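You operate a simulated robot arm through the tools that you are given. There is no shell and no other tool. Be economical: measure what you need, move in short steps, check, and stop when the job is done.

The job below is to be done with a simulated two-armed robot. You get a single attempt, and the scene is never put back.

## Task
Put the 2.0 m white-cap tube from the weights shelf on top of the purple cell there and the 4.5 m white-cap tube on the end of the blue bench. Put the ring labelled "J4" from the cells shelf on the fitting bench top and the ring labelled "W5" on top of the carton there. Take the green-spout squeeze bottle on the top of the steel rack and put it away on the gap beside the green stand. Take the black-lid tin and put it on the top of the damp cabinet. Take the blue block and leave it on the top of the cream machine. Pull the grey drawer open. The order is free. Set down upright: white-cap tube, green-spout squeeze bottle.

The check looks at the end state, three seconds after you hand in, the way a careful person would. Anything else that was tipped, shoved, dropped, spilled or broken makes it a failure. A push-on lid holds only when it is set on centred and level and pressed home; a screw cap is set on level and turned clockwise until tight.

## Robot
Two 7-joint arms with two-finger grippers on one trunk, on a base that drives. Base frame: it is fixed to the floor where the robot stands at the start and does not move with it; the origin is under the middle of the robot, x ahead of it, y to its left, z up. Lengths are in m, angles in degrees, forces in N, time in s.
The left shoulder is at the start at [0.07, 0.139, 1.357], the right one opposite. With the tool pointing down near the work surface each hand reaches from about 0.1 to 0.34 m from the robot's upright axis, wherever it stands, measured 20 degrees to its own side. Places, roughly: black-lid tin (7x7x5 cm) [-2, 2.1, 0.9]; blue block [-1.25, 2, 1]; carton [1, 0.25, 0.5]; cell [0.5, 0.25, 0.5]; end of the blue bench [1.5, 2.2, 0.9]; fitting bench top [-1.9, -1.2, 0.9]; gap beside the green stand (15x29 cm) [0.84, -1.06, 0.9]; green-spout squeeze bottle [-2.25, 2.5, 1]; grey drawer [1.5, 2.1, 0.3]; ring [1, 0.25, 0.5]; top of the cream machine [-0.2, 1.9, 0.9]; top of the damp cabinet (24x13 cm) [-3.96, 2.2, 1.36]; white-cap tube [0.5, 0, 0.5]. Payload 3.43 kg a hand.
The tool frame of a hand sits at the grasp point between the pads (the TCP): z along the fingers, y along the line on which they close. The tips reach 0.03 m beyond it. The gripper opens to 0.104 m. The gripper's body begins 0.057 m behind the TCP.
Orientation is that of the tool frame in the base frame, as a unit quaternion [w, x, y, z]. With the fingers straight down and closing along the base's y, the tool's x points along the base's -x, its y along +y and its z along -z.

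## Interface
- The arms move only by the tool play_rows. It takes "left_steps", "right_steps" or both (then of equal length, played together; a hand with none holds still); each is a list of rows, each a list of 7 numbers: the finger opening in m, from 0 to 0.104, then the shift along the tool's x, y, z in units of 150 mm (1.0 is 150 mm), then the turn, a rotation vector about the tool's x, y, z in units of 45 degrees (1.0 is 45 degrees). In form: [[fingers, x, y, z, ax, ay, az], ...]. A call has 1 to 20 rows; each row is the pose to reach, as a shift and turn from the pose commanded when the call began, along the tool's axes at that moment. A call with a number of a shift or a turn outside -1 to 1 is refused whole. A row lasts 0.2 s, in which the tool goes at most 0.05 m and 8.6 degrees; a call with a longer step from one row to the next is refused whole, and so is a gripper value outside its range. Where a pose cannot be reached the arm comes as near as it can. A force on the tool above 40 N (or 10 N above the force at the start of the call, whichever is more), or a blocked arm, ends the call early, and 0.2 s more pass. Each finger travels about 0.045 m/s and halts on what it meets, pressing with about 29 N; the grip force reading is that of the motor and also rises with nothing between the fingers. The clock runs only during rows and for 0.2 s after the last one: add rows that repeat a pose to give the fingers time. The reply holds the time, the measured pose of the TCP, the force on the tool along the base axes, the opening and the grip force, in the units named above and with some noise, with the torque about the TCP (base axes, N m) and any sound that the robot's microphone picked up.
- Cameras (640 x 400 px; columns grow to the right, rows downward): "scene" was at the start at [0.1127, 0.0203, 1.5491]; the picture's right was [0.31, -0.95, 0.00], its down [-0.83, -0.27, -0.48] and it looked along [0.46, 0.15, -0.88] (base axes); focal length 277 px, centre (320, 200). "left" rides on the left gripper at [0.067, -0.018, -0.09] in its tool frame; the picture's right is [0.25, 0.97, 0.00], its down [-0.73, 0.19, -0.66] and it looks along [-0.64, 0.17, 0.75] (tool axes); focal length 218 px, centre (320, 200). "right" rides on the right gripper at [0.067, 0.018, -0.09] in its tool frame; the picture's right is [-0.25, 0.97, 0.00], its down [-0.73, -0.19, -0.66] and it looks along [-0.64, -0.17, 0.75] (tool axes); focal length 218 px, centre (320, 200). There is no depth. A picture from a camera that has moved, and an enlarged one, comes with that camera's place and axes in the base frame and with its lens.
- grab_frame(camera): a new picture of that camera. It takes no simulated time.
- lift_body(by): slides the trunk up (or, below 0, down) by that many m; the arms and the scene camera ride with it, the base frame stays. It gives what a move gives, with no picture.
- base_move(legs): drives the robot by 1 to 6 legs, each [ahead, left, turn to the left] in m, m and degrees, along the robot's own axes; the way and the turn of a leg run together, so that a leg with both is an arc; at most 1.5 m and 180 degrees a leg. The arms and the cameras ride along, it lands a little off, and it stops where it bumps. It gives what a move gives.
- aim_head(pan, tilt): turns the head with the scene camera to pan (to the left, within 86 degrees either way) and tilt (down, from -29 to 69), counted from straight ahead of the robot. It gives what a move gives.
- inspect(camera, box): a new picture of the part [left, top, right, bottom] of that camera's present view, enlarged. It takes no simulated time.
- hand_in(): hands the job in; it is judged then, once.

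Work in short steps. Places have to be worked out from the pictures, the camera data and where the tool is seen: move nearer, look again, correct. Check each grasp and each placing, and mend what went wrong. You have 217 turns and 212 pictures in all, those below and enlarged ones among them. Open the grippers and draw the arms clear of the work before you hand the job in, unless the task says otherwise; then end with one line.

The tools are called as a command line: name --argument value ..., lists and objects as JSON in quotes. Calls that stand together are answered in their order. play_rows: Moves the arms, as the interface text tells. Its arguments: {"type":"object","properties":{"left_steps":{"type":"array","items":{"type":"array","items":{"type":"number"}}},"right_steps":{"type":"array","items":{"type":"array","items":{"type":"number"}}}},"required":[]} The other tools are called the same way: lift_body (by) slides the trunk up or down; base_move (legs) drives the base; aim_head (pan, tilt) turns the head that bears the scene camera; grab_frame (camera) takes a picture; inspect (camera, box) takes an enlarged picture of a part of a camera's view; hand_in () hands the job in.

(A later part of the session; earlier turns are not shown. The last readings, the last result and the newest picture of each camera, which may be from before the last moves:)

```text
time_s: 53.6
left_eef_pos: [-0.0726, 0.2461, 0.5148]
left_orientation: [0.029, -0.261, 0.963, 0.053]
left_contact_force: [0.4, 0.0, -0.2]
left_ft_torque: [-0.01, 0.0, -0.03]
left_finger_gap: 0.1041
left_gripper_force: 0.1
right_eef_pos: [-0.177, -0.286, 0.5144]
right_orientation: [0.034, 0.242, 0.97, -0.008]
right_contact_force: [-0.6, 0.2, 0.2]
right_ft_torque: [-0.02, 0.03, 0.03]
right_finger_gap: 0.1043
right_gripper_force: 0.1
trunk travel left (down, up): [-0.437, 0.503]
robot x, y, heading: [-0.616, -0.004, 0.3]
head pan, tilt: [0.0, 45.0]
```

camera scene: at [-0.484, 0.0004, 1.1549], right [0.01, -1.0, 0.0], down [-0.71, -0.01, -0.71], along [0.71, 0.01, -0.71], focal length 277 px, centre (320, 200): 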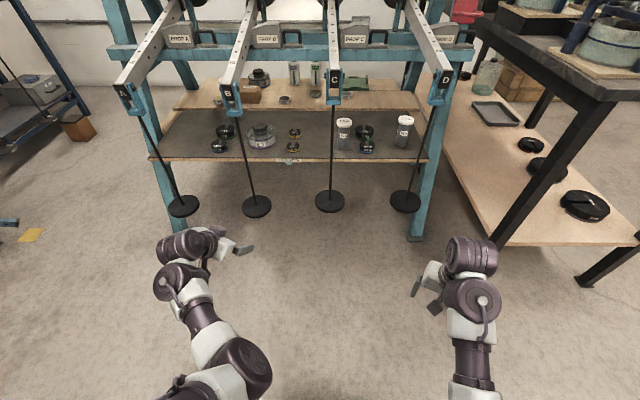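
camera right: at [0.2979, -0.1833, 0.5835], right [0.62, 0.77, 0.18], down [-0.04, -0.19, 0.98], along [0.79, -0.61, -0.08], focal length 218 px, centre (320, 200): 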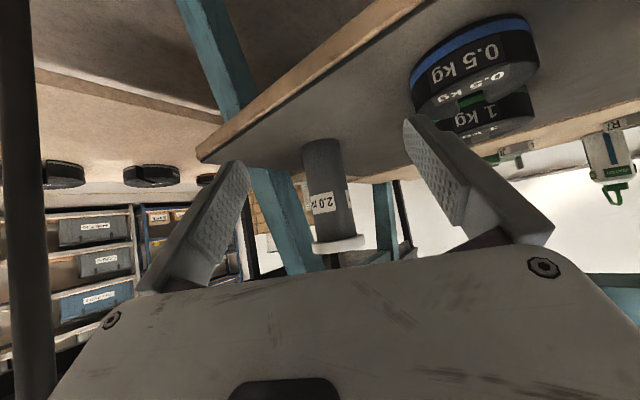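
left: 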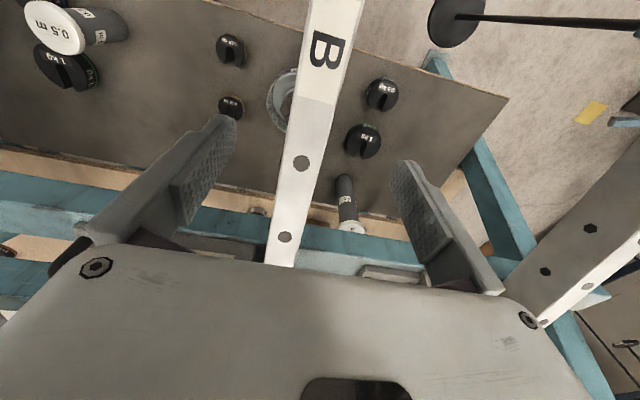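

play_rows --left_steps '[[0.104, -0.05, 0, 0, 0.11, 0, 0], [0.104, -0.1, 0, 0, 0.11, -0.15, 0], [0.104, -0.15, 0, 0, 0.11, -0.33, 0], [0.104, -0.2, 0, 0, 0.11, -0.5, 0], [0.104, -0.2, 0, 0, 0.11, -0.68, 0], [0.104, -0.2, 0, 0, 0.11, -0.85, 0], [0.104, -0.2, 0, 0, 0.11, -1, 0]]'

play_rows --left_steps '[[0.104, -0.1, 0, 0.2, 0, 0, 0], [0.104, -0.3, 0, 0.4, 0, 0, 0], [0.104, -0.5, 0, 0.5, 0, -0.1, 0], [0.104, -0.7, 0, 0.6, 0, -0.25, 0], [0.104, -0.8, 0, 0.6, 0, -0.4, 0]]'

grab_frame --camera "scene"

```text
time_s: 55.2
left_eef_pos: [-0.0476, 0.2639, 0.5186]
left_orientation: [0.409, -0.221, 0.879, 0.108]
left_contact_force: [0.7, -0.1, 0.6]
left_ft_torque: [0.01, 0.0, 0.02]
left_finger_gap: 0.1039
left_gripper_force: 0.1
right_eef_pos: [-0.1771, -0.2869, 0.5138]
right_orientation: [0.034, 0.242, 0.97, -0.009]
right_contact_force: [-0.9, -0.3, -0.4]
right_ft_torque: [0.01, 0.05, 0.03]
right_finger_gap: 0.1039
right_gripper_force: 0.1
trunk travel left (down, up): [-0.437, 0.503]
robot x, y, heading: [-0.6136, -0.0014, 0.4]
head pan, tilt: [0.0, 45.0]
```

```text
time_s: 56.5
left_eef_pos: [0.0794, 0.3315, 0.5508]
left_orientation: [0.54, -0.2, 0.805, 0.142]
left_contact_force: [-0.2, 0.2, -0.6]
left_ft_torque: [-0.01, 0.02, 0.03]
left_finger_gap: 0.1042
left_gripper_force: 0.1
right_eef_pos: [-0.1769, -0.2865, 0.5159]
right_orientation: [0.035, 0.242, 0.97, -0.009]
right_contact_force: [0.2, 0.5, -0.4]
right_ft_torque: [-0.01, 0.0, 0.01]
right_finger_gap: 0.104
right_gripper_force: 0.1
trunk travel left (down, up): [-0.437, 0.503]
robot x, y, heading: [-0.6187, -0.0007, 0.4]
head pan, tilt: [0.0, 45.0]
```

```text
187 pictures are left
camera scene: at [-0.484, 0.0006, 1.1549], right [0.01, -1.0, 0.0], down [-0.71, -0.01, -0.71], along [0.71, 0.01, -0.71], focal length 277 px, centre (320, 200)
```

scene: 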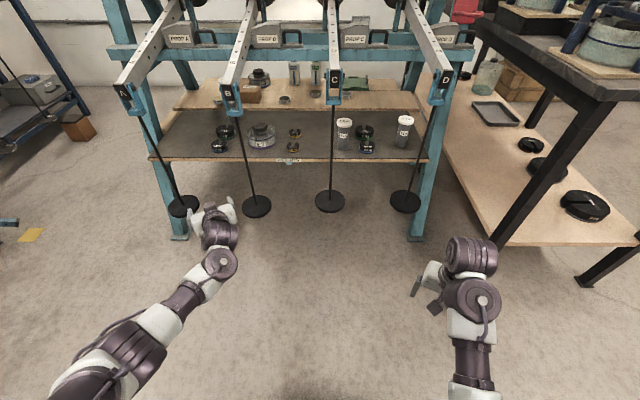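

The elbow is now outside, so I'll swing the hand inward about the vertical by 45°.

play_rows --left_steps '[[0.104, 0, 0, 0, 0.16, 0, 0.07], [0.104, 0, 0, 0, 0.32, 0, 0.14], [0.104, 0, 0, 0, 0.48, 0, 0.21], [0.104, 0, 0, 0, 0.64, 0, 0.28], [0.104, 0, 0, 0, 0.8, 0, 0.35], [0.104, 0, 0, 0, 0.916, 0, 0.4]]'

grab_frame --camera "scene"

```text
time_s: 57.9
left_eef_pos: [0.0815, 0.3316, 0.5513]
left_orientation: [0.547, 0.128, 0.824, -0.07]
left_contact_force: [-0.6, -0.1, -0.4]
left_ft_torque: [0.04, 0.01, 0.03]
left_finger_gap: 0.1039
left_gripper_force: 0.0
right_eef_pos: [-0.1766, -0.2857, 0.5145]
right_orientation: [0.035, 0.242, 0.97, -0.009]
right_contact_force: [-0.3, 0.3, 0.2]
right_ft_torque: [-0.04, 0.02, 0.0]
right_finger_gap: 0.1039
right_gripper_force: 0.0
trunk travel left (down, up): [-0.437, 0.503]
robot x, y, heading: [-0.6149, -0.0013, 0.7]
head pan, tilt: [0.0, 45.0]
```

```text
186 pictures are left
camera scene: at [-0.4839, 0.0007, 1.1549], right [0.01, -1.0, 0.0], down [-0.71, -0.01, -0.71], along [0.71, 0.01, -0.71], focal length 277 px, centre (320, 200)
```

scene: 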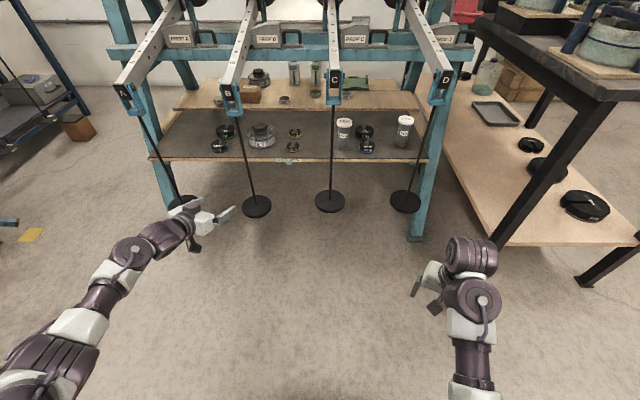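

The left arm is now nicely aligned pointing inward. With the robot turned −20°, the hand axis will run through the middle of the C–D slot to the tube. I'll tuck the right hand, raise a little, and drive to the pre-position.

play_rows --right_steps '[[0.104, 0.25, 0.05, 0, 0, 0, 0], [0.104, 0.5, 0.1, 0, 0, 0, 0], [0.104, 0.75, 0.15, 0, 0, 0, 0], [0.104, 0.9, 0.18, 0, 0, 0, 0]]'

lift_body --by 0.045

base_move --legs '[[0, -0.18, 0], [0, 0, -20]]'

grab_frame --camera "scene"

```text
time_s: 58.9
left_eef_pos: [0.0812, 0.332, 0.5523]
left_orientation: [0.547, 0.127, 0.825, -0.069]
left_contact_force: [0.4, -0.2, 0.3]
left_ft_torque: [-0.03, 0.01, 0.0]
left_finger_gap: 0.1042
left_gripper_force: 0.0
right_eef_pos: [-0.2839, -0.1982, 0.5059]
right_orientation: [0.037, 0.242, 0.97, -0.009]
right_contact_force: [-0.1, 0.2, -0.2]
right_ft_torque: [0.02, -0.04, -0.01]
right_finger_gap: 0.1037
right_gripper_force: 0.0
right hand out of reach, approached as far as the arm can: row 1, 2, 3
trunk travel left (down, up): [-0.437, 0.503]
robot x, y, heading: [-0.6185, 0.0014, 0.6]
head pan, tilt: [0.0, 45.0]
```

```text
time_s: 59.7
left_eef_pos: [0.0805, 0.3316, 0.5964]
left_orientation: [0.547, 0.128, 0.824, -0.069]
left_contact_force: [0.0, 0.9, 0.1]
left_ft_torque: [0.01, 0.03, 0.02]
left_finger_gap: 0.1038
left_gripper_force: 0.1
right_eef_pos: [-0.2822, -0.1981, 0.5508]
right_orientation: [0.036, 0.241, 0.97, -0.007]
right_contact_force: [0.8, 0.2, 1.2]
right_ft_torque: [-0.04, 0.01, 0.0]
right_finger_gap: 0.1041
right_gripper_force: 0.1
trunk travel left (down, up): [-0.482, 0.458]
robot x, y, heading: [-0.6158, 0.0032, 0.5]
head pan, tilt: [0.0, 45.0]
```

```text
time_s: 62.3
left_eef_pos: [0.154, -0.104, 0.5957]
left_orientation: [0.526, 0.271, 0.789, -0.164]
left_contact_force: [0.1, 0.2, -1.1]
left_ft_torque: [0.01, 0.01, 0.0]
left_finger_gap: 0.104
left_gripper_force: 0.0
right_eef_pos: [-0.3711, -0.4741, 0.5499]
right_orientation: [0.034, 0.409, 0.912, -0.015]
right_contact_force: [-0.6, 0.0, -0.1]
right_ft_torque: [0.01, -0.03, -0.01]
right_finger_gap: 0.1038
right_gripper_force: 0.1
trunk travel left (down, up): [-0.482, 0.458]
robot x, y, heading: [-0.6128, -0.1737, -19.9]
head pan, tilt: [0.0, 45.0]
```

```text
185 pictures are left
camera scene: at [-0.4907, -0.2182, 1.1999], right [-0.34, -0.94, 0.0], down [-0.67, 0.24, -0.71], along [0.67, -0.24, -0.71], focal length 277 px, centre (320, 200)
```

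scene: 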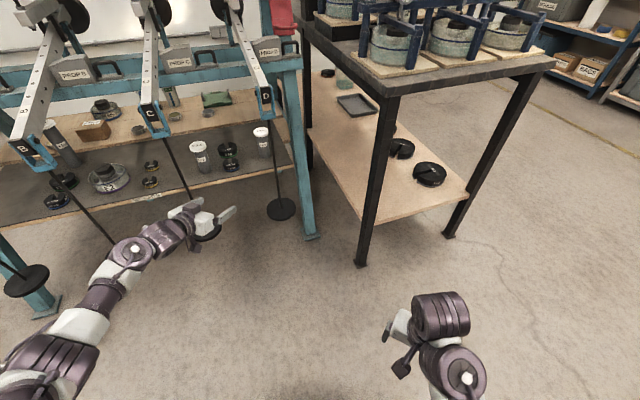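

Hand yaw is −36° at [0.154,-0.104]. I'll drive along to pre-position [0.39,-0.248].

base_move --legs '[[0.27, -0.055, 0]]'

grab_frame --camera "left"

grab_frame --camera "scene"

```text
time_s: 64.2
left_eef_pos: [0.3892, -0.2443, 0.5957]
left_orientation: [0.526, 0.269, 0.79, -0.163]
left_contact_force: [0.7, -0.3, -0.8]
left_ft_torque: [-0.02, 0.02, -0.01]
left_finger_gap: 0.104
left_gripper_force: 0.0
right_eef_pos: [-0.1346, -0.6169, 0.551]
right_orientation: [0.034, 0.407, 0.913, -0.014]
right_contact_force: [-0.1, 0.1, -1.5]
right_ft_torque: [0.01, -0.01, -0.03]
right_finger_gap: 0.1041
right_gripper_force: 0.1
trunk travel left (down, up): [-0.482, 0.458]
robot x, y, heading: [-0.3798, -0.3179, -19.6]
head pan, tilt: [0.0, 45.0]
```

```text
184 pictures are left
camera left: at [0.2924, -0.1935, 0.5702], right [0.5, 0.84, -0.21], down [-0.15, 0.32, 0.93], along [0.85, -0.44, 0.29], focal length 218 px, centre (320, 200)
```

left: 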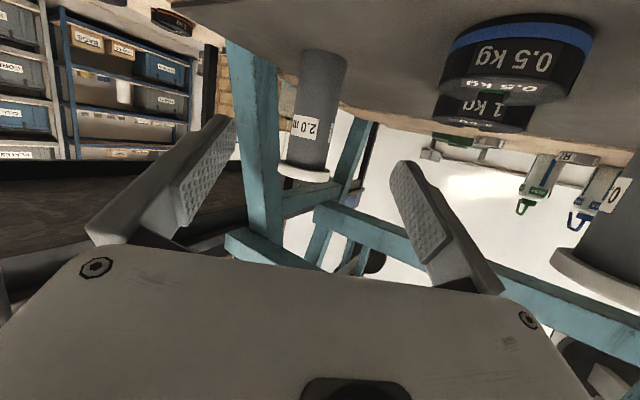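

```text
183 pictures are left
camera scene: at [-0.2539, -0.361, 1.1998], right [-0.34, -0.94, 0.0], down [-0.67, 0.24, -0.71], along [0.67, -0.24, -0.71], focal length 277 px, centre (320, 200)
```

scene: 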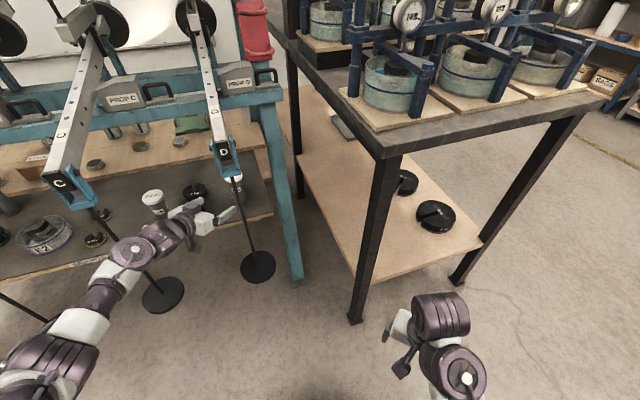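

The tube is confirmed at [0.512,-0.337], cap underside about 0.61. I'll advance along the tool axis to it (TCP z about 0.572) with the fingers open.

play_rows --left_steps '[[0.104, -0.05, 0, 0.2, 0, 0, 0], [0.104, -0.1, -0.01, 0.4, 0, 0, 0], [0.104, -0.16, -0.01, 0.6, 0, 0, 0], [0.104, -0.21, -0.02, 0.8, 0, 0, 0], [0.104, -0.265, -0.02, 0.99, 0, 0, 0]]'

grab_frame --camera "left"

```text
time_s: 65.4
left_eef_pos: [0.4751, -0.3281, 0.5924]
left_orientation: [0.528, 0.269, 0.789, -0.164]
left_contact_force: [0.7, 0.1, 0.4]
left_ft_torque: [0.02, 0.01, -0.01]
left_finger_gap: 0.1039
left_gripper_force: 0.0
left hand out of reach, approached as far as the arm can: row 4, 5
right_eef_pos: [-0.1345, -0.6164, 0.5502]
right_orientation: [0.033, 0.406, 0.913, -0.014]
right_contact_force: [-0.5, -0.9, 0.4]
right_ft_torque: [0.01, -0.01, -0.01]
right_finger_gap: 0.1037
right_gripper_force: 0.0
trunk travel left (down, up): [-0.482, 0.458]
robot x, y, heading: [-0.3791, -0.3159, -19.7]
head pan, tilt: [0.0, 45.0]
```

```text
182 pictures are left
camera left: at [0.3774, -0.278, 0.567], right [0.5, 0.84, -0.21], down [-0.16, 0.32, 0.93], along [0.85, -0.44, 0.29], focal length 218 px, centre (320, 200)
```

left: 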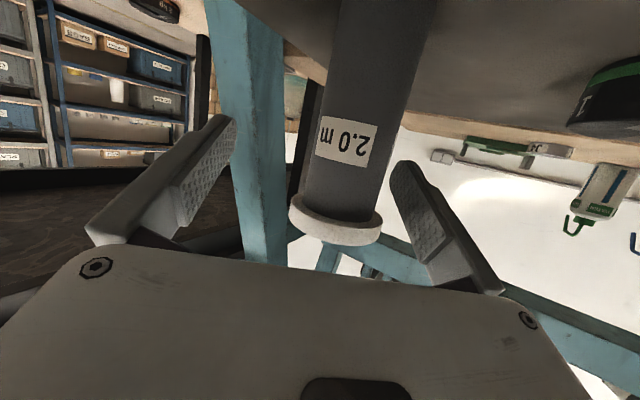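

The arm is at full stretch 4 cm short, so I'll let the base do the rest: lower slightly, shift left a little, then go ahead.

lift_body --by -0.02

base_move --legs '[[0, 0.012, 0], [0.045, -0.008, 0]]'

grab_frame --camera "left"

```text
time_s: 66.1
left_eef_pos: [0.4747, -0.3288, 0.573]
left_orientation: [0.527, 0.269, 0.789, -0.163]
left_contact_force: [0.8, -0.4, -0.3]
left_ft_torque: [0.02, 0.0, 0.01]
left_finger_gap: 0.1041
left_gripper_force: 0.0
right_eef_pos: [-0.1351, -0.6165, 0.529]
right_orientation: [0.035, 0.407, 0.913, -0.015]
right_contact_force: [-0.1, -0.7, -0.8]
right_ft_torque: [0.01, 0.0, 0.0]
right_finger_gap: 0.1039
right_gripper_force: 0.1
trunk travel left (down, up): [-0.462, 0.478]
robot x, y, heading: [-0.3797, -0.3188, -20.0]
head pan, tilt: [0.0, 45.0]
```

```text
time_s: 67.3
left_eef_pos: [0.5185, -0.3396, 0.5707]
left_orientation: [0.526, 0.268, 0.791, -0.162]
left_contact_force: [-0.5, 0.8, -1.2]
left_ft_torque: [-0.04, -0.03, 0.0]
left_finger_gap: 0.1037
left_gripper_force: 0.0
right_eef_pos: [-0.0906, -0.6267, 0.5299]
right_orientation: [0.033, 0.407, 0.913, -0.015]
right_contact_force: [-0.1, 0.1, 0.3]
right_ft_torque: [0.0, -0.02, 0.05]
right_finger_gap: 0.104
right_gripper_force: 0.1
trunk travel left (down, up): [-0.462, 0.478]
robot x, y, heading: [-0.3348, -0.3222, -19.4]
head pan, tilt: [0.0, 45.0]
```

```text
181 pictures are left
camera left: at [0.4211, -0.2891, 0.5456], right [0.5, 0.84, -0.21], down [-0.15, 0.32, 0.93], along [0.85, -0.44, 0.29], focal length 218 px, centre (320, 200)
```

left: 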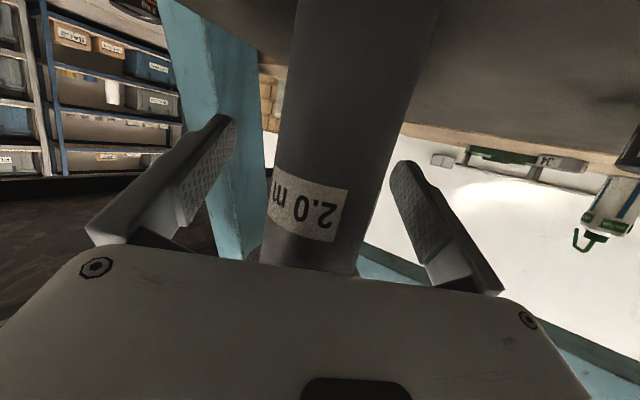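

The tube is between the fingers and well centred, so I'll close.

play_rows --left_steps '[[0.09, 0, 0, 0, 0, 0, 0], [0.075, 0, 0, 0, 0, 0, 0], [0.06, 0, 0, 0, 0, 0, 0], [0.045, 0, 0, 0, 0, 0, 0], [0.03, 0, 0, 0, 0, 0, 0], [0.03, 0, 0, 0, 0, 0, 0], [0.03, 0, 0, 0, 0, 0, 0]]'

grab_frame --camera "left"

```text
time_s: 69.0
left_eef_pos: [0.5193, -0.3395, 0.5722]
left_orientation: [0.527, 0.269, 0.789, -0.164]
left_contact_force: [-0.1, -0.5, -0.2]
left_ft_torque: [-0.06, 0.02, 0.01]
left_finger_gap: 0.0439
left_gripper_force: 29.2
right_eef_pos: [-0.0903, -0.6272, 0.5318]
right_orientation: [0.033, 0.406, 0.913, -0.015]
right_contact_force: [-0.5, 0.2, 0.2]
right_ft_torque: [-0.02, -0.03, 0.03]
right_finger_gap: 0.1043
right_gripper_force: 0.2
trunk travel left (down, up): [-0.462, 0.478]
robot x, y, heading: [-0.3369, -0.3268, -19.5]
head pan, tilt: [0.0, 45.0]
```

```text
180 pictures are left
camera left: at [0.4206, -0.2891, 0.5464], right [0.5, 0.84, -0.21], down [-0.15, 0.32, 0.93], along [0.85, -0.44, 0.29], focal length 218 px, centre (320, 200)
```

left: 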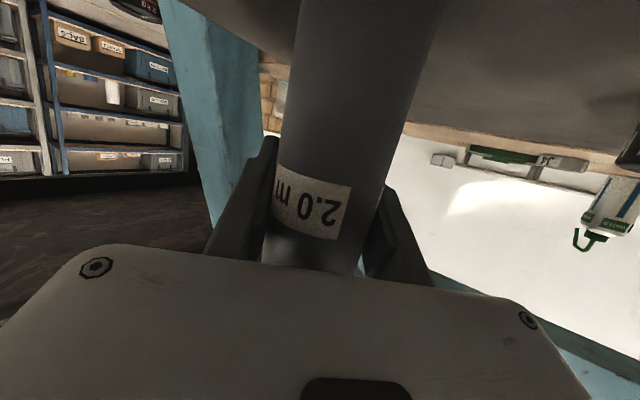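

It is gripped (44 mm). I'll lift with the trunk, then retreat along the approach line.

lift_body --by 0.1

base_move --legs '[[-0.38, 0.12, 0], [-0.197, 0.556, 0]]'

grab_frame --camera "scene"

grab_frame --camera "left"

```text
time_s: 70.3
left_eef_pos: [0.518, -0.3386, 0.6716]
left_orientation: [0.527, 0.269, 0.79, -0.163]
left_contact_force: [-0.2, 0.6, -3.0]
left_ft_torque: [-0.08, -0.02, 0.03]
left_finger_gap: 0.0437
left_gripper_force: 28.9
right_eef_pos: [-0.091, -0.628, 0.6299]
right_orientation: [0.034, 0.406, 0.913, -0.015]
right_contact_force: [-0.3, 0.6, -0.7]
right_ft_torque: [0.01, 0.03, -0.02]
right_finger_gap: 0.1041
right_gripper_force: 0.1
trunk travel left (down, up): [-0.562, 0.378]
robot x, y, heading: [-0.3378, -0.3292, -19.4]
head pan, tilt: [0.0, 45.0]
```

```text
time_s: 75.7
left_eef_pos: [0.1892, 0.5047, 0.6701]
left_orientation: [0.528, 0.262, 0.792, -0.159]
left_contact_force: [-0.8, -0.5, -2.7]
left_ft_torque: [-0.01, -0.04, -0.03]
left_finger_gap: 0.0428
left_gripper_force: 29.2
right_eef_pos: [-0.4142, 0.2049, 0.6298]
right_orientation: [0.034, 0.398, 0.917, -0.014]
right_contact_force: [0.6, -0.2, 0.0]
right_ft_torque: [-0.01, 0.01, -0.01]
right_finger_gap: 0.1041
right_gripper_force: 0.0
trunk travel left (down, up): [-0.562, 0.378]
robot x, y, heading: [-0.6629, 0.5002, -18.8]
head pan, tilt: [0.0, 45.0]
```

```text
179 pictures are left
camera scene: at [-0.5384, 0.4595, 1.2798], right [-0.32, -0.95, 0.0], down [-0.67, 0.23, -0.71], along [0.67, -0.23, -0.71], focal length 277 px, centre (320, 200)
```

scene: 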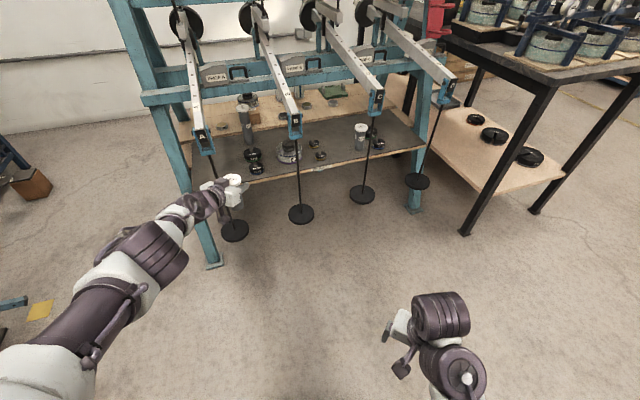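

```text
178 pictures are left
camera left: at [0.0915, 0.5525, 0.6462], right [0.49, 0.85, -0.21], down [-0.16, 0.32, 0.93], along [0.86, -0.42, 0.29], focal length 218 px, centre (320, 200)
```

left: 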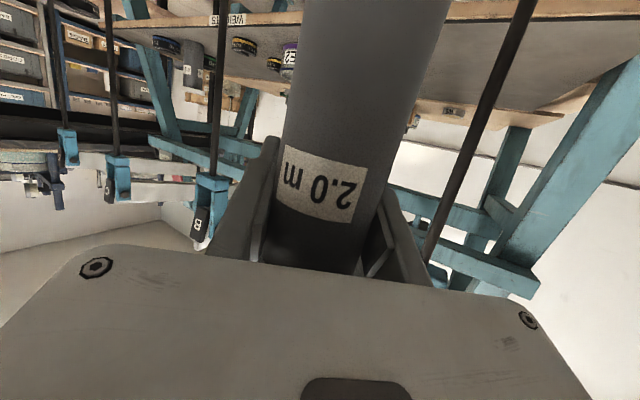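

The tube is held. I'll enlarge the view on E2 to refine its position before going in.

inspect --camera "scene" --box '[200, 80, 360, 180]'

```text
4.00 times, centred on (280, 130) of scene
camera zoom: at [-0.5384, 0.4595, 1.2798], right [-0.32, -0.95, 0.0], down [-0.67, 0.23, -0.71], along [0.67, -0.23, -0.71], focal length 1107 px, centre (480, 480)
```

zoom: 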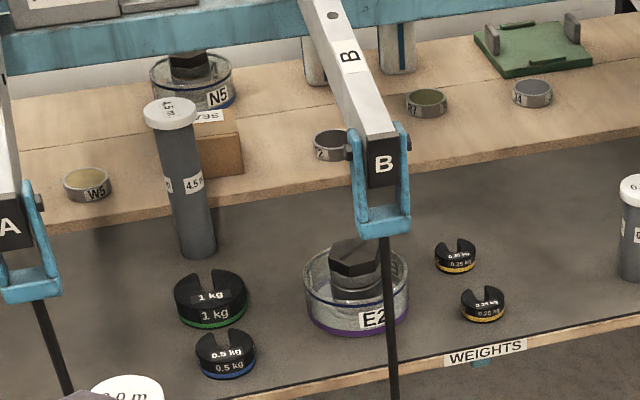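

Bolt top of E2 triangulates to about [0.522,0.252,0.572]. I'll drive in via slot A–B to a pre-position.

base_move --legs '[[0.253, -0.089, 0]]'

grab_frame --camera "scene"

```text
time_s: 77.6
left_eef_pos: [0.4026, 0.3405, 0.6707]
left_orientation: [0.527, 0.261, 0.793, -0.157]
left_contact_force: [-0.1, 0.3, -2.9]
left_ft_torque: [-0.02, -0.01, 0.0]
left_finger_gap: 0.0429
left_gripper_force: 29.1
right_eef_pos: [-0.202, 0.0404, 0.6293]
right_orientation: [0.034, 0.398, 0.917, -0.013]
right_contact_force: [-0.7, 0.6, 0.5]
right_ft_torque: [0.04, -0.01, -0.01]
right_finger_gap: 0.104
right_gripper_force: 0.1
trunk travel left (down, up): [-0.562, 0.378]
robot x, y, heading: [-0.4521, 0.3325, -18.7]
head pan, tilt: [0.0, 45.0]
```

```text
176 pictures are left
camera scene: at [-0.3258, 0.2928, 1.2797], right [-0.32, -0.95, 0.0], down [-0.67, 0.22, -0.71], along [0.67, -0.22, -0.71], focal length 277 px, centre (320, 200)
```

scene: 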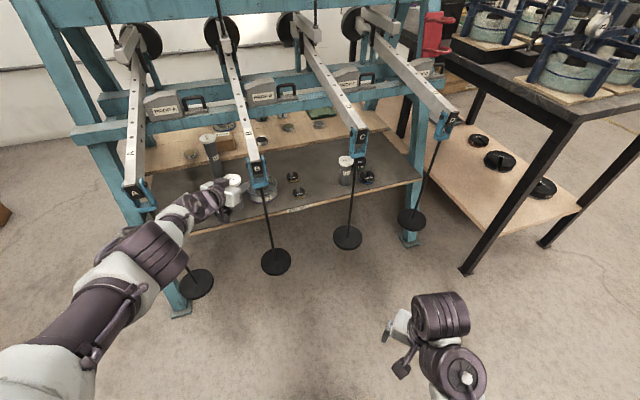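

base_move --legs '[[0.147, -0.047, 0]]'

grab_frame --camera "scene"

inspect --camera "left" --box '[160, 0, 480, 200]'

```text
time_s: 79.0
left_eef_pos: [0.5237, 0.248, 0.6711]
left_orientation: [0.527, 0.263, 0.793, -0.159]
left_contact_force: [0.5, 0.6, -2.2]
left_ft_torque: [-0.06, -0.05, 0.01]
left_finger_gap: 0.0428
left_gripper_force: 29.3
right_eef_pos: [-0.0808, -0.0499, 0.6281]
right_orientation: [0.034, 0.399, 0.916, -0.014]
right_contact_force: [0.9, 0.0, -0.4]
right_ft_torque: [-0.02, 0.01, 0.04]
right_finger_gap: 0.1037
right_gripper_force: 0.0
trunk travel left (down, up): [-0.562, 0.378]
robot x, y, heading: [-0.3302, 0.2468, -18.4]
head pan, tilt: [0.0, 45.0]
```

```text
175 pictures are left
camera scene: at [-0.2046, 0.2037, 1.2797], right [-0.32, -0.95, 0.0], down [-0.67, 0.23, -0.71], along [0.67, -0.23, -0.71], focal length 277 px, centre (320, 200)
```

scene: 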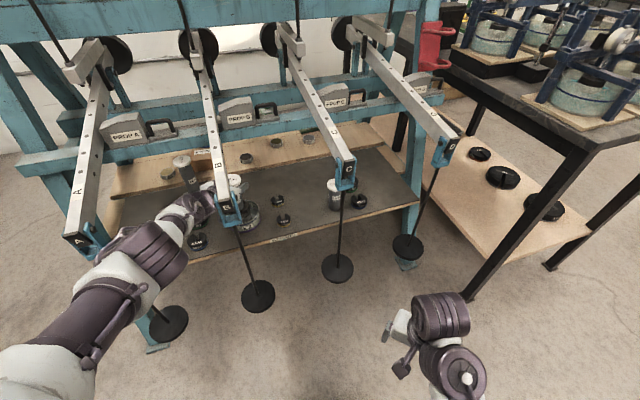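

```text
2.00 times, centred on (320, 100) of left
camera zoom: at [0.4247, 0.2974, 0.6454], right [0.49, 0.85, -0.21], down [-0.16, 0.32, 0.93], along [0.86, -0.42, 0.29], focal length 436 px, centre (320, 400)
```

zoom: 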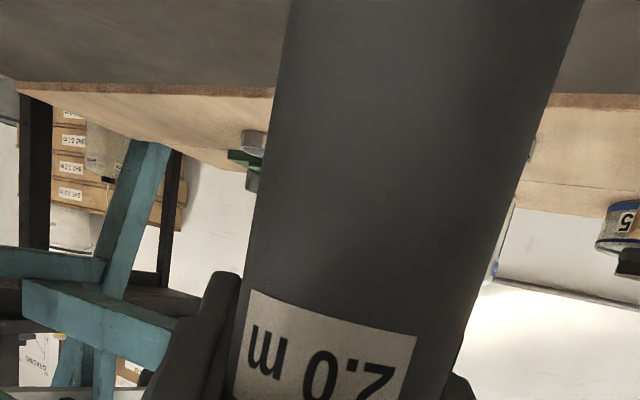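

inspect --camera "scene" --box '[165, 140, 325, 240]'

```text
4.00 times, centred on (245, 190) of scene
camera zoom: at [-0.2046, 0.2037, 1.2797], right [-0.32, -0.95, 0.0], down [-0.67, 0.23, -0.71], along [0.67, -0.23, -0.71], focal length 1107 px, centre (620, 240)
```

zoom: 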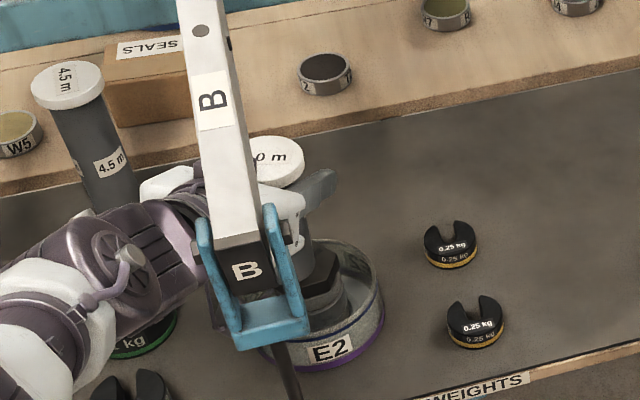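

grab_frame --camera "right"

```text
172 pictures are left
camera right: at [-0.1189, 0.0158, 0.7146], right [0.88, 0.47, 0.02], down [0.32, -0.63, 0.71], along [0.35, -0.62, -0.71], focal length 218 px, centre (320, 200)
```

right: 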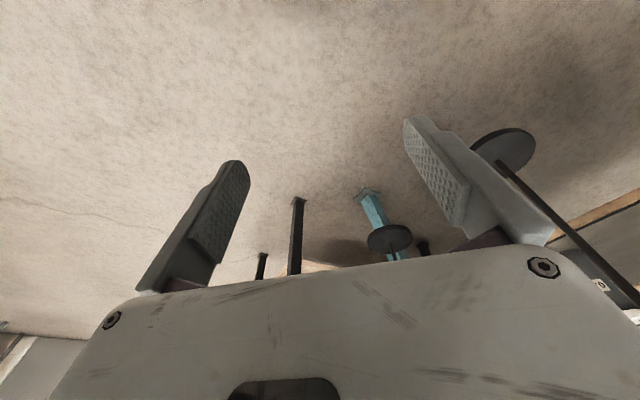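

I'll turn the right hand so its camera looks toward E2 from the side.

play_rows --right_steps '[[0.104, 0, 0, 0, 0, 0, -0.19], [0.104, 0, 0, 0, 0, 0, -0.38], [0.104, 0, 0, 0, 0, 0, -0.57], [0.104, 0, 0, 0, 0, 0, -0.76], [0.104, 0, 0, 0, 0, 0, -0.95], [0.104, 0, 0, 0, 0, 0, -1]]'

play_rows --right_steps '[[0.104, 0, 0, 0, 0, 0, -0.15], [0.104, 0, 0, 0, 0, 0, -0.3], [0.104, 0, 0, 0, 0, -0.15, -0.3], [0.104, 0, 0, 0, 0, -0.3, -0.3], [0.104, 0, 0, 0, 0, -0.45, -0.3]]'

grab_frame --camera "right"

```text
time_s: 80.4
left_eef_pos: [0.5221, 0.2493, 0.6703]
left_orientation: [0.527, 0.263, 0.792, -0.159]
left_contact_force: [1.2, 0.2, -3.1]
left_ft_torque: [-0.02, -0.03, 0.02]
left_finger_gap: 0.0429
left_gripper_force: 29.1
right_eef_pos: [-0.0812, -0.0491, 0.6301]
right_orientation: [0.025, 0.017, 0.999, -0.026]
right_contact_force: [0.0, -0.1, -1.1]
right_ft_torque: [0.03, -0.03, 0.02]
right_finger_gap: 0.104
right_gripper_force: 0.0
trunk travel left (down, up): [-0.562, 0.378]
robot x, y, heading: [-0.3366, 0.2461, -18.8]
head pan, tilt: [0.0, 45.0]
```

```text
time_s: 81.6
left_eef_pos: [0.5227, 0.2499, 0.6714]
left_orientation: [0.527, 0.262, 0.793, -0.159]
left_contact_force: [-0.1, 0.1, -2.2]
left_ft_torque: [-0.01, -0.09, -0.04]
left_finger_gap: 0.0426
left_gripper_force: 29.0
right_eef_pos: [-0.0829, -0.0544, 0.63]
right_orientation: [0.195, -0.107, 0.974, -0.038]
right_contact_force: [0.6, -0.4, 0.7]
right_ft_torque: [0.0, 0.04, 0.01]
right_finger_gap: 0.1037
right_gripper_force: 0.1
trunk travel left (down, up): [-0.562, 0.378]
robot x, y, heading: [-0.3304, 0.2467, -18.4]
head pan, tilt: [0.0, 45.0]
```

```text
171 pictures are left
camera right: at [-0.182, -0.0496, 0.6853], right [0.04, 1.0, -0.02], down [0.44, 0.0, 0.9], along [0.9, -0.04, -0.44], focal length 218 px, centre (320, 200)
```

right: 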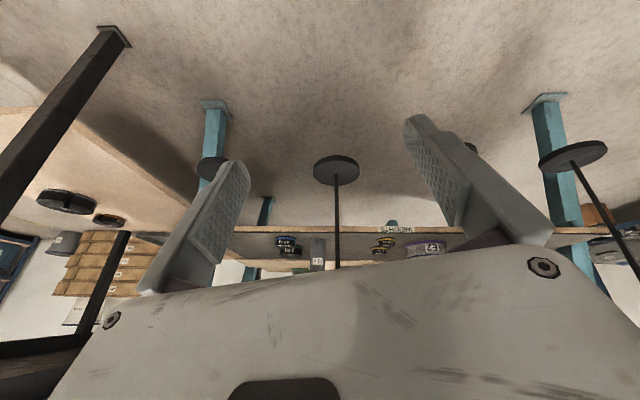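

play_rows --right_steps '[[0.104, 0, 0, 0, 0, -0.18, 0], [0.104, 0, 0, 0, 0, -0.36, 0], [0.104, -0.1, 0, 0, 0, -0.54, 0], [0.104, -0.1, 0, 0, 0, -0.7, 0]]'

grab_frame --camera "right"

```text
time_s: 82.0
left_eef_pos: [0.523, 0.249, 0.6696]
left_orientation: [0.526, 0.262, 0.793, -0.159]
left_contact_force: [-0.1, -0.1, -1.6]
left_ft_torque: [-0.05, -0.05, -0.02]
left_finger_gap: 0.0425
left_gripper_force: 28.9
right_eef_pos: [-0.104, -0.1171, 0.6343]
right_orientation: [0.217, -0.146, 0.96, -0.095]
right_contact_force: [0.0, -0.5, 1.0]
right_ft_torque: [-0.03, 0.0, -0.01]
right_finger_gap: 0.104
right_gripper_force: 0.1
right hand out of reach, approached as far as the arm can: row 2
trunk travel left (down, up): [-0.562, 0.378]
robot x, y, heading: [-0.3339, 0.2445, -18.9]
head pan, tilt: [0.0, 45.0]
stopped in row 2 (right hand): the arm was blocked; the commanded pose is now the measured one
```

```text
170 pictures are left
camera right: at [-0.2062, -0.1109, 0.6829], right [-0.01, 0.99, -0.14], down [0.38, 0.14, 0.91], along [0.92, -0.04, -0.38], focal length 218 px, centre (320, 200)
```

right: 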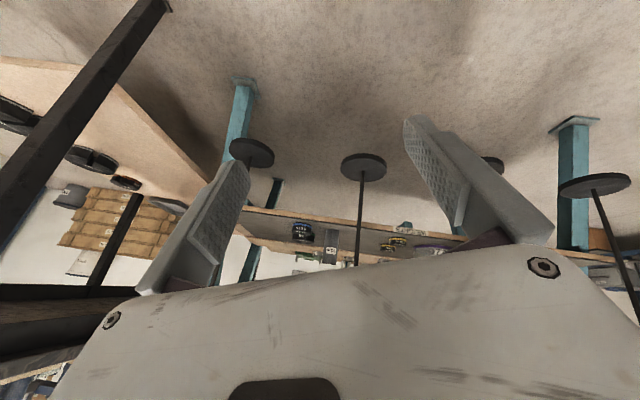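

The hex top position agrees with prediction and the tube axis is within about 8 mm of its centre, which is fine for a 59 mm hex. I'll lower with the trunk, watching the force.

lift_body --by -0.02

lift_body --by -0.005

inspect --camera "scene" --box '[165, 140, 325, 240]'

```text
time_s: 82.7
left_eef_pos: [0.5241, 0.2478, 0.6567]
left_orientation: [0.532, 0.261, 0.79, -0.158]
left_contact_force: [5.1, -0.6, 15.2]
left_ft_torque: [-0.2, -0.28, 0.07]
left_finger_gap: 0.0422
left_gripper_force: 29.2
right_eef_pos: [-0.1047, -0.1145, 0.6137]
right_orientation: [0.219, -0.147, 0.96, -0.096]
right_contact_force: [0.1, -0.2, 0.3]
right_ft_torque: [-0.03, 0.04, -0.01]
right_finger_gap: 0.104
right_gripper_force: 0.1
trunk travel left (down, up): [-0.542, 0.398]
robot x, y, heading: [-0.3302, 0.2473, -18.8]
head pan, tilt: [0.0, 45.0]
```

```text
time_s: 83.2
left_eef_pos: [0.5231, 0.2483, 0.6561]
left_orientation: [0.533, 0.263, 0.789, -0.159]
left_contact_force: [1.4, 2.8, 31.9]
left_ft_torque: [-0.06, 0.36, 0.01]
left_finger_gap: 0.0425
left_gripper_force: 28.8
right_eef_pos: [-0.1062, -0.1155, 0.6102]
right_orientation: [0.22, -0.147, 0.96, -0.095]
right_contact_force: [-0.1, 0.0, 0.2]
right_ft_torque: [0.01, -0.01, 0.01]
right_finger_gap: 0.1038
right_gripper_force: 0.1
trunk travel left (down, up): [-0.537, 0.403]
robot x, y, heading: [-0.3325, 0.2435, -18.3]
head pan, tilt: [0.0, 45.0]
```

```text
4.00 times, centred on (245, 190) of scene
camera zoom: at [-0.212, 0.2047, 1.2558], right [-0.32, -0.95, 0.0], down [-0.67, 0.23, -0.71], along [0.67, -0.23, -0.7], focal length 1107 px, centre (620, 240)
```

zoom: 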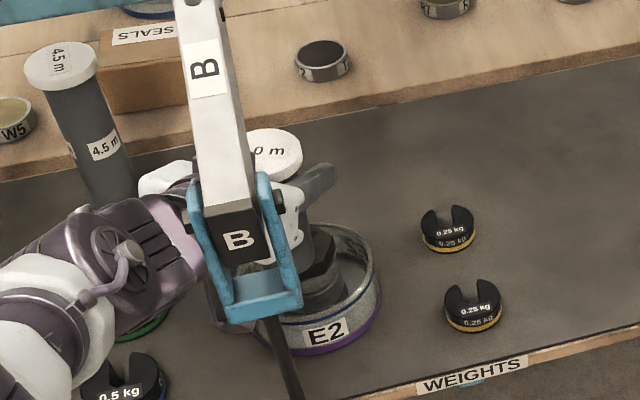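

Contact was felt at TCP z 0.656 (the cell top is a bit higher than I thought). I'll relieve the press, then open.

lift_body --by 0.007

play_rows --left_steps '[[0.05, 0, 0, 0, 0, 0, 0], [0.06, 0, 0, 0, 0, 0, 0], [0.07, 0, 0, 0, 0, 0, 0], [0.085, 0, 0, 0, 0, 0, 0], [0.1, 0, 0, 0, 0, 0, 0], [0.1, 0, 0, 0, 0, 0, 0]]'

inspect --camera "scene" --box '[165, 140, 325, 240]'

grab_frame --camera "left"

```text
time_s: 83.8
left_eef_pos: [0.5212, 0.2499, 0.6556]
left_orientation: [0.529, 0.262, 0.792, -0.158]
left_contact_force: [5.5, 0.9, 16.0]
left_ft_torque: [-0.1, -0.29, 0.05]
left_finger_gap: 0.0425
left_gripper_force: 29.1
right_eef_pos: [-0.1054, -0.1166, 0.6161]
right_orientation: [0.219, -0.147, 0.96, -0.096]
right_contact_force: [0.3, -0.2, -0.3]
right_ft_torque: [0.01, 0.02, -0.02]
right_finger_gap: 0.1039
right_gripper_force: 0.0
trunk travel left (down, up): [-0.544, 0.396]
robot x, y, heading: [-0.328, 0.2464, -18.8]
head pan, tilt: [0.0, 45.0]
```

```text
time_s: 85.2
left_eef_pos: [0.5226, 0.2488, 0.654]
left_orientation: [0.528, 0.263, 0.792, -0.159]
left_contact_force: [0.1, 0.1, -0.6]
left_ft_torque: [0.02, -0.05, -0.01]
left_finger_gap: 0.1
left_gripper_force: 0.2
right_eef_pos: [-0.1037, -0.1158, 0.6161]
right_orientation: [0.218, -0.147, 0.96, -0.095]
right_contact_force: [0.6, 0.1, 0.3]
right_ft_torque: [0.0, -0.03, 0.05]
right_finger_gap: 0.1041
right_gripper_force: 0.0
trunk travel left (down, up): [-0.544, 0.396]
robot x, y, heading: [-0.3307, 0.2468, -18.9]
head pan, tilt: [0.0, 45.0]
```

```text
4.00 times, centred on (245, 190) of scene
camera zoom: at [-0.2061, 0.2042, 1.2619], right [-0.32, -0.95, 0.0], down [-0.67, 0.23, -0.71], along [0.67, -0.23, -0.71], focal length 1107 px, centre (620, 240)
```

zoom: 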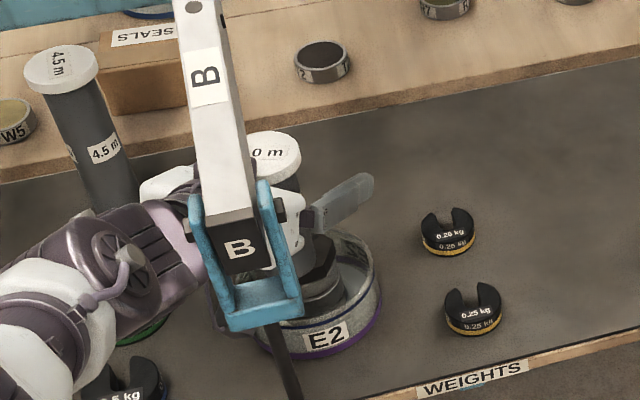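

```text
167 pictures are left
camera left: at [0.4239, 0.2975, 0.6281], right [0.49, 0.85, -0.21], down [-0.16, 0.32, 0.93], along [0.86, -0.42, 0.29], focal length 218 px, centre (320, 200)
```

left: 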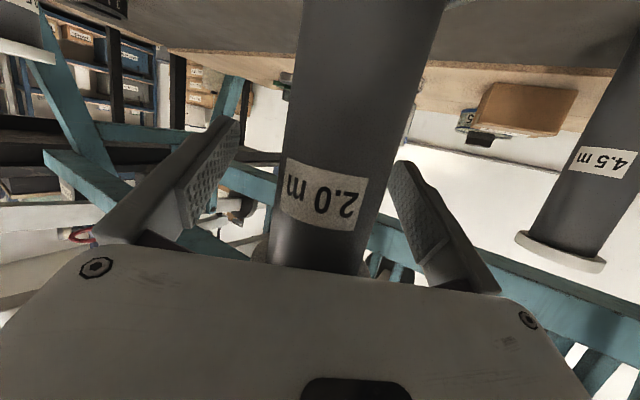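

It stands free. I'll retreat straight back along the hand axis.

base_move --legs '[[-0.383, 0.115, 0]]'

grab_frame --camera "scene"

inspect --camera "scene" --box '[200, 80, 360, 180]'

```text
time_s: 87.7
left_eef_pos: [0.1918, 0.4813, 0.6542]
left_orientation: [0.528, 0.262, 0.792, -0.159]
left_contact_force: [0.1, 1.3, 1.0]
left_ft_torque: [0.0, -0.04, -0.02]
left_finger_gap: 0.1
left_gripper_force: 0.0
right_eef_pos: [-0.4345, 0.1156, 0.6156]
right_orientation: [0.218, -0.148, 0.96, -0.094]
right_contact_force: [-0.9, 0.3, 0.9]
right_ft_torque: [0.01, -0.02, 0.01]
right_finger_gap: 0.1041
right_gripper_force: 0.0
trunk travel left (down, up): [-0.544, 0.396]
robot x, y, heading: [-0.6626, 0.4754, -18.6]
head pan, tilt: [0.0, 45.0]
```

```text
166 pictures are left
camera scene: at [-0.5371, 0.4356, 1.262], right [-0.32, -0.95, 0.0], down [-0.67, 0.23, -0.71], along [0.67, -0.23, -0.71], focal length 277 px, centre (320, 200)
```

scene: 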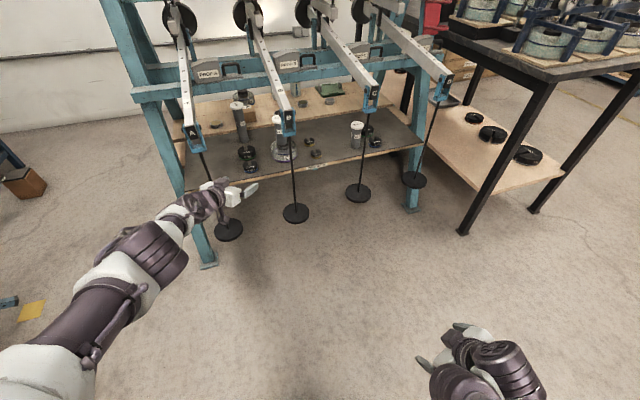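

```text
4.00 times, centred on (280, 130) of scene
camera zoom: at [-0.5371, 0.4356, 1.262], right [-0.32, -0.95, 0.0], down [-0.67, 0.23, -0.71], along [0.67, -0.23, -0.71], focal length 1107 px, centre (480, 480)
```

zoom: 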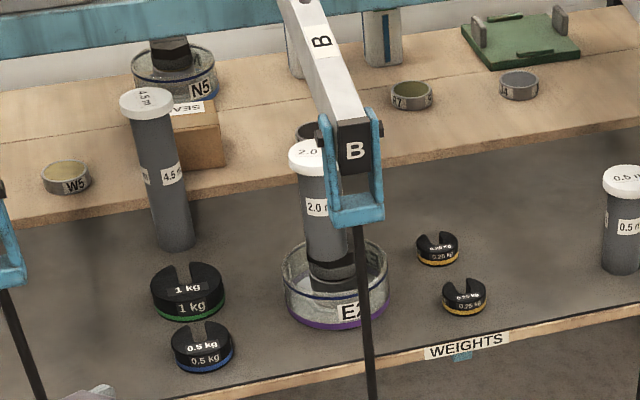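

The tube is upright on E2. The 4.5 m tube is at about [0.71,0.415] (top about 0.68), straight behind slot A–B. For that I want a nearly straight level arm pointing ahead, so I'll square the robot, lower the trunk and raise and centre the left hand.

base_move --legs '[[-0.1, 0, 18.6]]'

play_rows --left_steps '[[0.104, -0.14, -0.11, -0.05, -0.05, 0, -0.02], [0.104, -0.28, -0.22, -0.1, -0.1, 0, -0.04], [0.104, -0.42, -0.32, -0.14, -0.15, 0, -0.06], [0.104, -0.56, -0.43, -0.19, -0.2, 0, -0.085], [0.104, -0.7, -0.53, -0.23, -0.25, 0, -0.105], [0.104, -0.84, -0.63, -0.28, -0.3, 0, -0.125], [0.104, -0.98, -0.74, -0.32, -0.348, 0, -0.147]]'

lift_body --by -0.15

grab_frame --camera "scene"

```text
time_s: 89.2
left_eef_pos: [0.0463, 0.7729, 0.655]
left_orientation: [0.546, 0.128, 0.825, -0.069]
left_contact_force: [0.0, -0.5, 0.8]
left_ft_torque: [0.01, 0.0, -0.02]
left_finger_gap: 0.1001
left_gripper_force: 0.1
right_eef_pos: [-0.4285, 0.2255, 0.6161]
right_orientation: [0.231, -0.303, 0.923, -0.059]
right_contact_force: [-0.1, 0.3, 0.7]
right_ft_torque: [0.0, -0.02, 0.02]
right_finger_gap: 0.1041
right_gripper_force: 0.0
trunk travel left (down, up): [-0.544, 0.396]
robot x, y, heading: [-0.7605, 0.493, 0.8]
head pan, tilt: [0.0, 45.0]
```

```text
time_s: 90.8
left_eef_pos: [0.0273, 0.6593, 0.8033]
left_orientation: [0.553, 0.005, 0.833, 0.012]
left_contact_force: [-0.4, 0.4, -0.4]
left_ft_torque: [-0.01, 0.01, 0.01]
left_finger_gap: 0.1039
left_gripper_force: 0.0
right_eef_pos: [-0.4256, 0.224, 0.6146]
right_orientation: [0.231, -0.304, 0.923, -0.058]
right_contact_force: [0.0, -0.2, -0.6]
right_ft_torque: [0.02, -0.01, -0.02]
right_finger_gap: 0.1039
right_gripper_force: 0.1
trunk travel left (down, up): [-0.544, 0.396]
robot x, y, heading: [-0.7588, 0.4894, 0.2]
head pan, tilt: [0.0, 45.0]
```

```text
time_s: 92.5
left_eef_pos: [0.0266, 0.6603, 0.6528]
left_orientation: [0.553, 0.005, 0.833, 0.013]
left_contact_force: [0.3, -0.7, -0.5]
left_ft_torque: [-0.01, -0.06, 0.01]
left_finger_gap: 0.1037
left_gripper_force: 0.0
right_eef_pos: [-0.4266, 0.2234, 0.4649]
right_orientation: [0.23, -0.303, 0.923, -0.058]
right_contact_force: [-0.5, -0.5, 0.5]
right_ft_torque: [0.03, 0.02, 0.0]
right_finger_gap: 0.1041
right_gripper_force: 0.0
trunk travel left (down, up): [-0.394, 0.546]
robot x, y, heading: [-0.7614, 0.4927, 0.8]
head pan, tilt: [0.0, 45.0]
```

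```text
164 pictures are left
camera scene: at [-0.6279, 0.4936, 1.112], right [0.01, -1.0, 0.0], down [-0.71, 0.0, -0.71], along [0.71, 0.0, -0.71], focal length 277 px, centre (320, 200)
```

scene: 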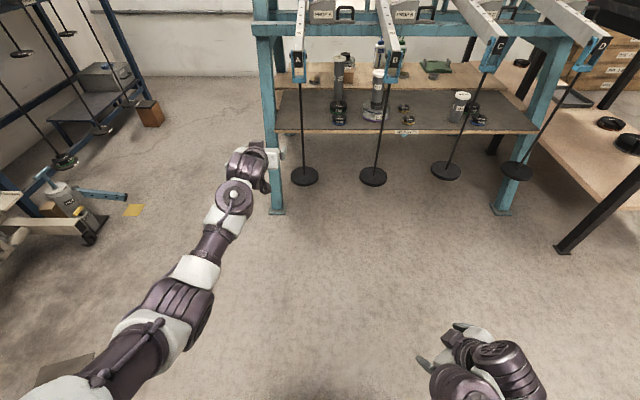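

The arm now runs practically straight ahead (wrist and forearm in line). I'll shift right so the TCP is at y 0.415, then drive in partway.

base_move --legs '[[0, -0.245, -0.7], [0.48, 0, 0]]'

grab_frame --camera "left"

grab_frame --camera "scene"

```text
time_s: 96.8
left_eef_pos: [0.5169, 0.4247, 0.6522]
left_orientation: [0.554, 0.003, 0.832, 0.013]
left_contact_force: [0.8, 0.8, 0.5]
left_ft_torque: [0.03, -0.01, -0.02]
left_finger_gap: 0.1043
left_gripper_force: 0.0
right_eef_pos: [0.065, -0.0142, 0.4655]
right_orientation: [0.231, -0.306, 0.922, -0.058]
right_contact_force: [1.1, 0.3, 0.5]
right_ft_torque: [-0.01, 0.01, -0.01]
right_finger_gap: 0.1041
right_gripper_force: 0.0
trunk travel left (down, up): [-0.394, 0.546]
robot x, y, heading: [-0.2676, 0.2535, 1.2]
head pan, tilt: [0.0, 45.0]
```

```text
163 pictures are left
camera left: at [0.4084, 0.4049, 0.6262], right [-0.11, 0.97, -0.21], down [-0.33, 0.16, 0.93], along [0.94, 0.17, 0.3], focal length 218 px, centre (320, 200)
```

left: 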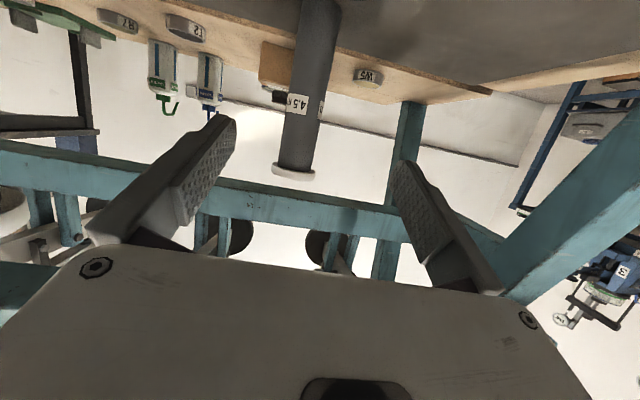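

```text
162 pictures are left
camera scene: at [-0.1366, 0.2544, 1.1118], right [0.01, -1.0, 0.0], down [-0.71, -0.01, -0.71], along [0.71, 0.01, -0.71], focal length 277 px, centre (320, 200)
```

scene: 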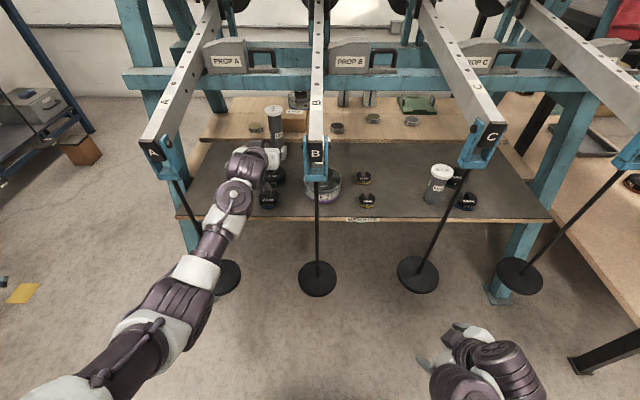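

The tube is at about [0.70,0.411]. I'll lower to grip just under the cap (TCP about 0.625) and drive the last 18 cm.

lift_body --by -0.027

base_move --legs '[[0.13, -0.018, 0]]'

grab_frame --camera "left"

```text
time_s: 97.5
left_eef_pos: [0.5173, 0.425, 0.6254]
left_orientation: [0.553, 0.003, 0.833, 0.014]
left_contact_force: [-0.5, -0.3, 0.4]
left_ft_torque: [0.0, 0.0, 0.04]
left_finger_gap: 0.1039
left_gripper_force: 0.2
right_eef_pos: [0.0648, -0.0142, 0.4387]
right_orientation: [0.231, -0.306, 0.922, -0.057]
right_contact_force: [0.2, 0.5, 0.0]
right_ft_torque: [0.02, -0.06, 0.03]
right_finger_gap: 0.104
right_gripper_force: 0.1
trunk travel left (down, up): [-0.367, 0.573]
robot x, y, heading: [-0.2699, 0.253, 0.9]
head pan, tilt: [0.0, 45.0]
```

```text
time_s: 98.8
left_eef_pos: [0.6486, 0.4063, 0.6248]
left_orientation: [0.553, 0.003, 0.833, 0.013]
left_contact_force: [-0.1, -0.3, 0.8]
left_ft_torque: [-0.02, -0.02, -0.03]
left_finger_gap: 0.104
left_gripper_force: 0.1
right_eef_pos: [0.1976, -0.0316, 0.438]
right_orientation: [0.231, -0.305, 0.922, -0.058]
right_contact_force: [0.1, 0.7, -0.2]
right_ft_torque: [0.01, 0.01, 0.0]
right_finger_gap: 0.1041
right_gripper_force: 0.0
trunk travel left (down, up): [-0.367, 0.573]
robot x, y, heading: [-0.1397, 0.2351, 0.5]
head pan, tilt: [0.0, 45.0]
```

```text
161 pictures are left
camera left: at [0.5402, 0.3878, 0.5989], right [-0.11, 0.97, -0.21], down [-0.32, 0.16, 0.93], along [0.94, 0.17, 0.3], focal length 218 px, centre (320, 200)
```

left: 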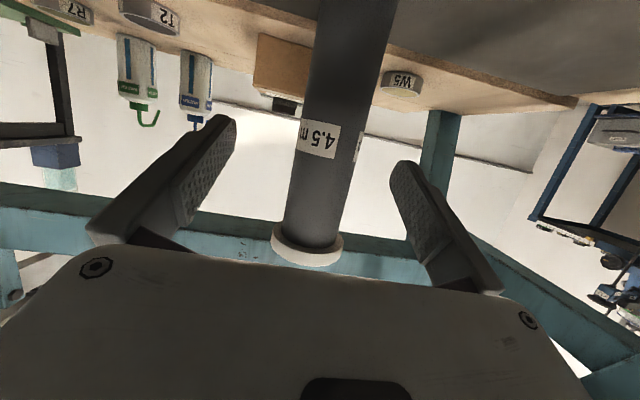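

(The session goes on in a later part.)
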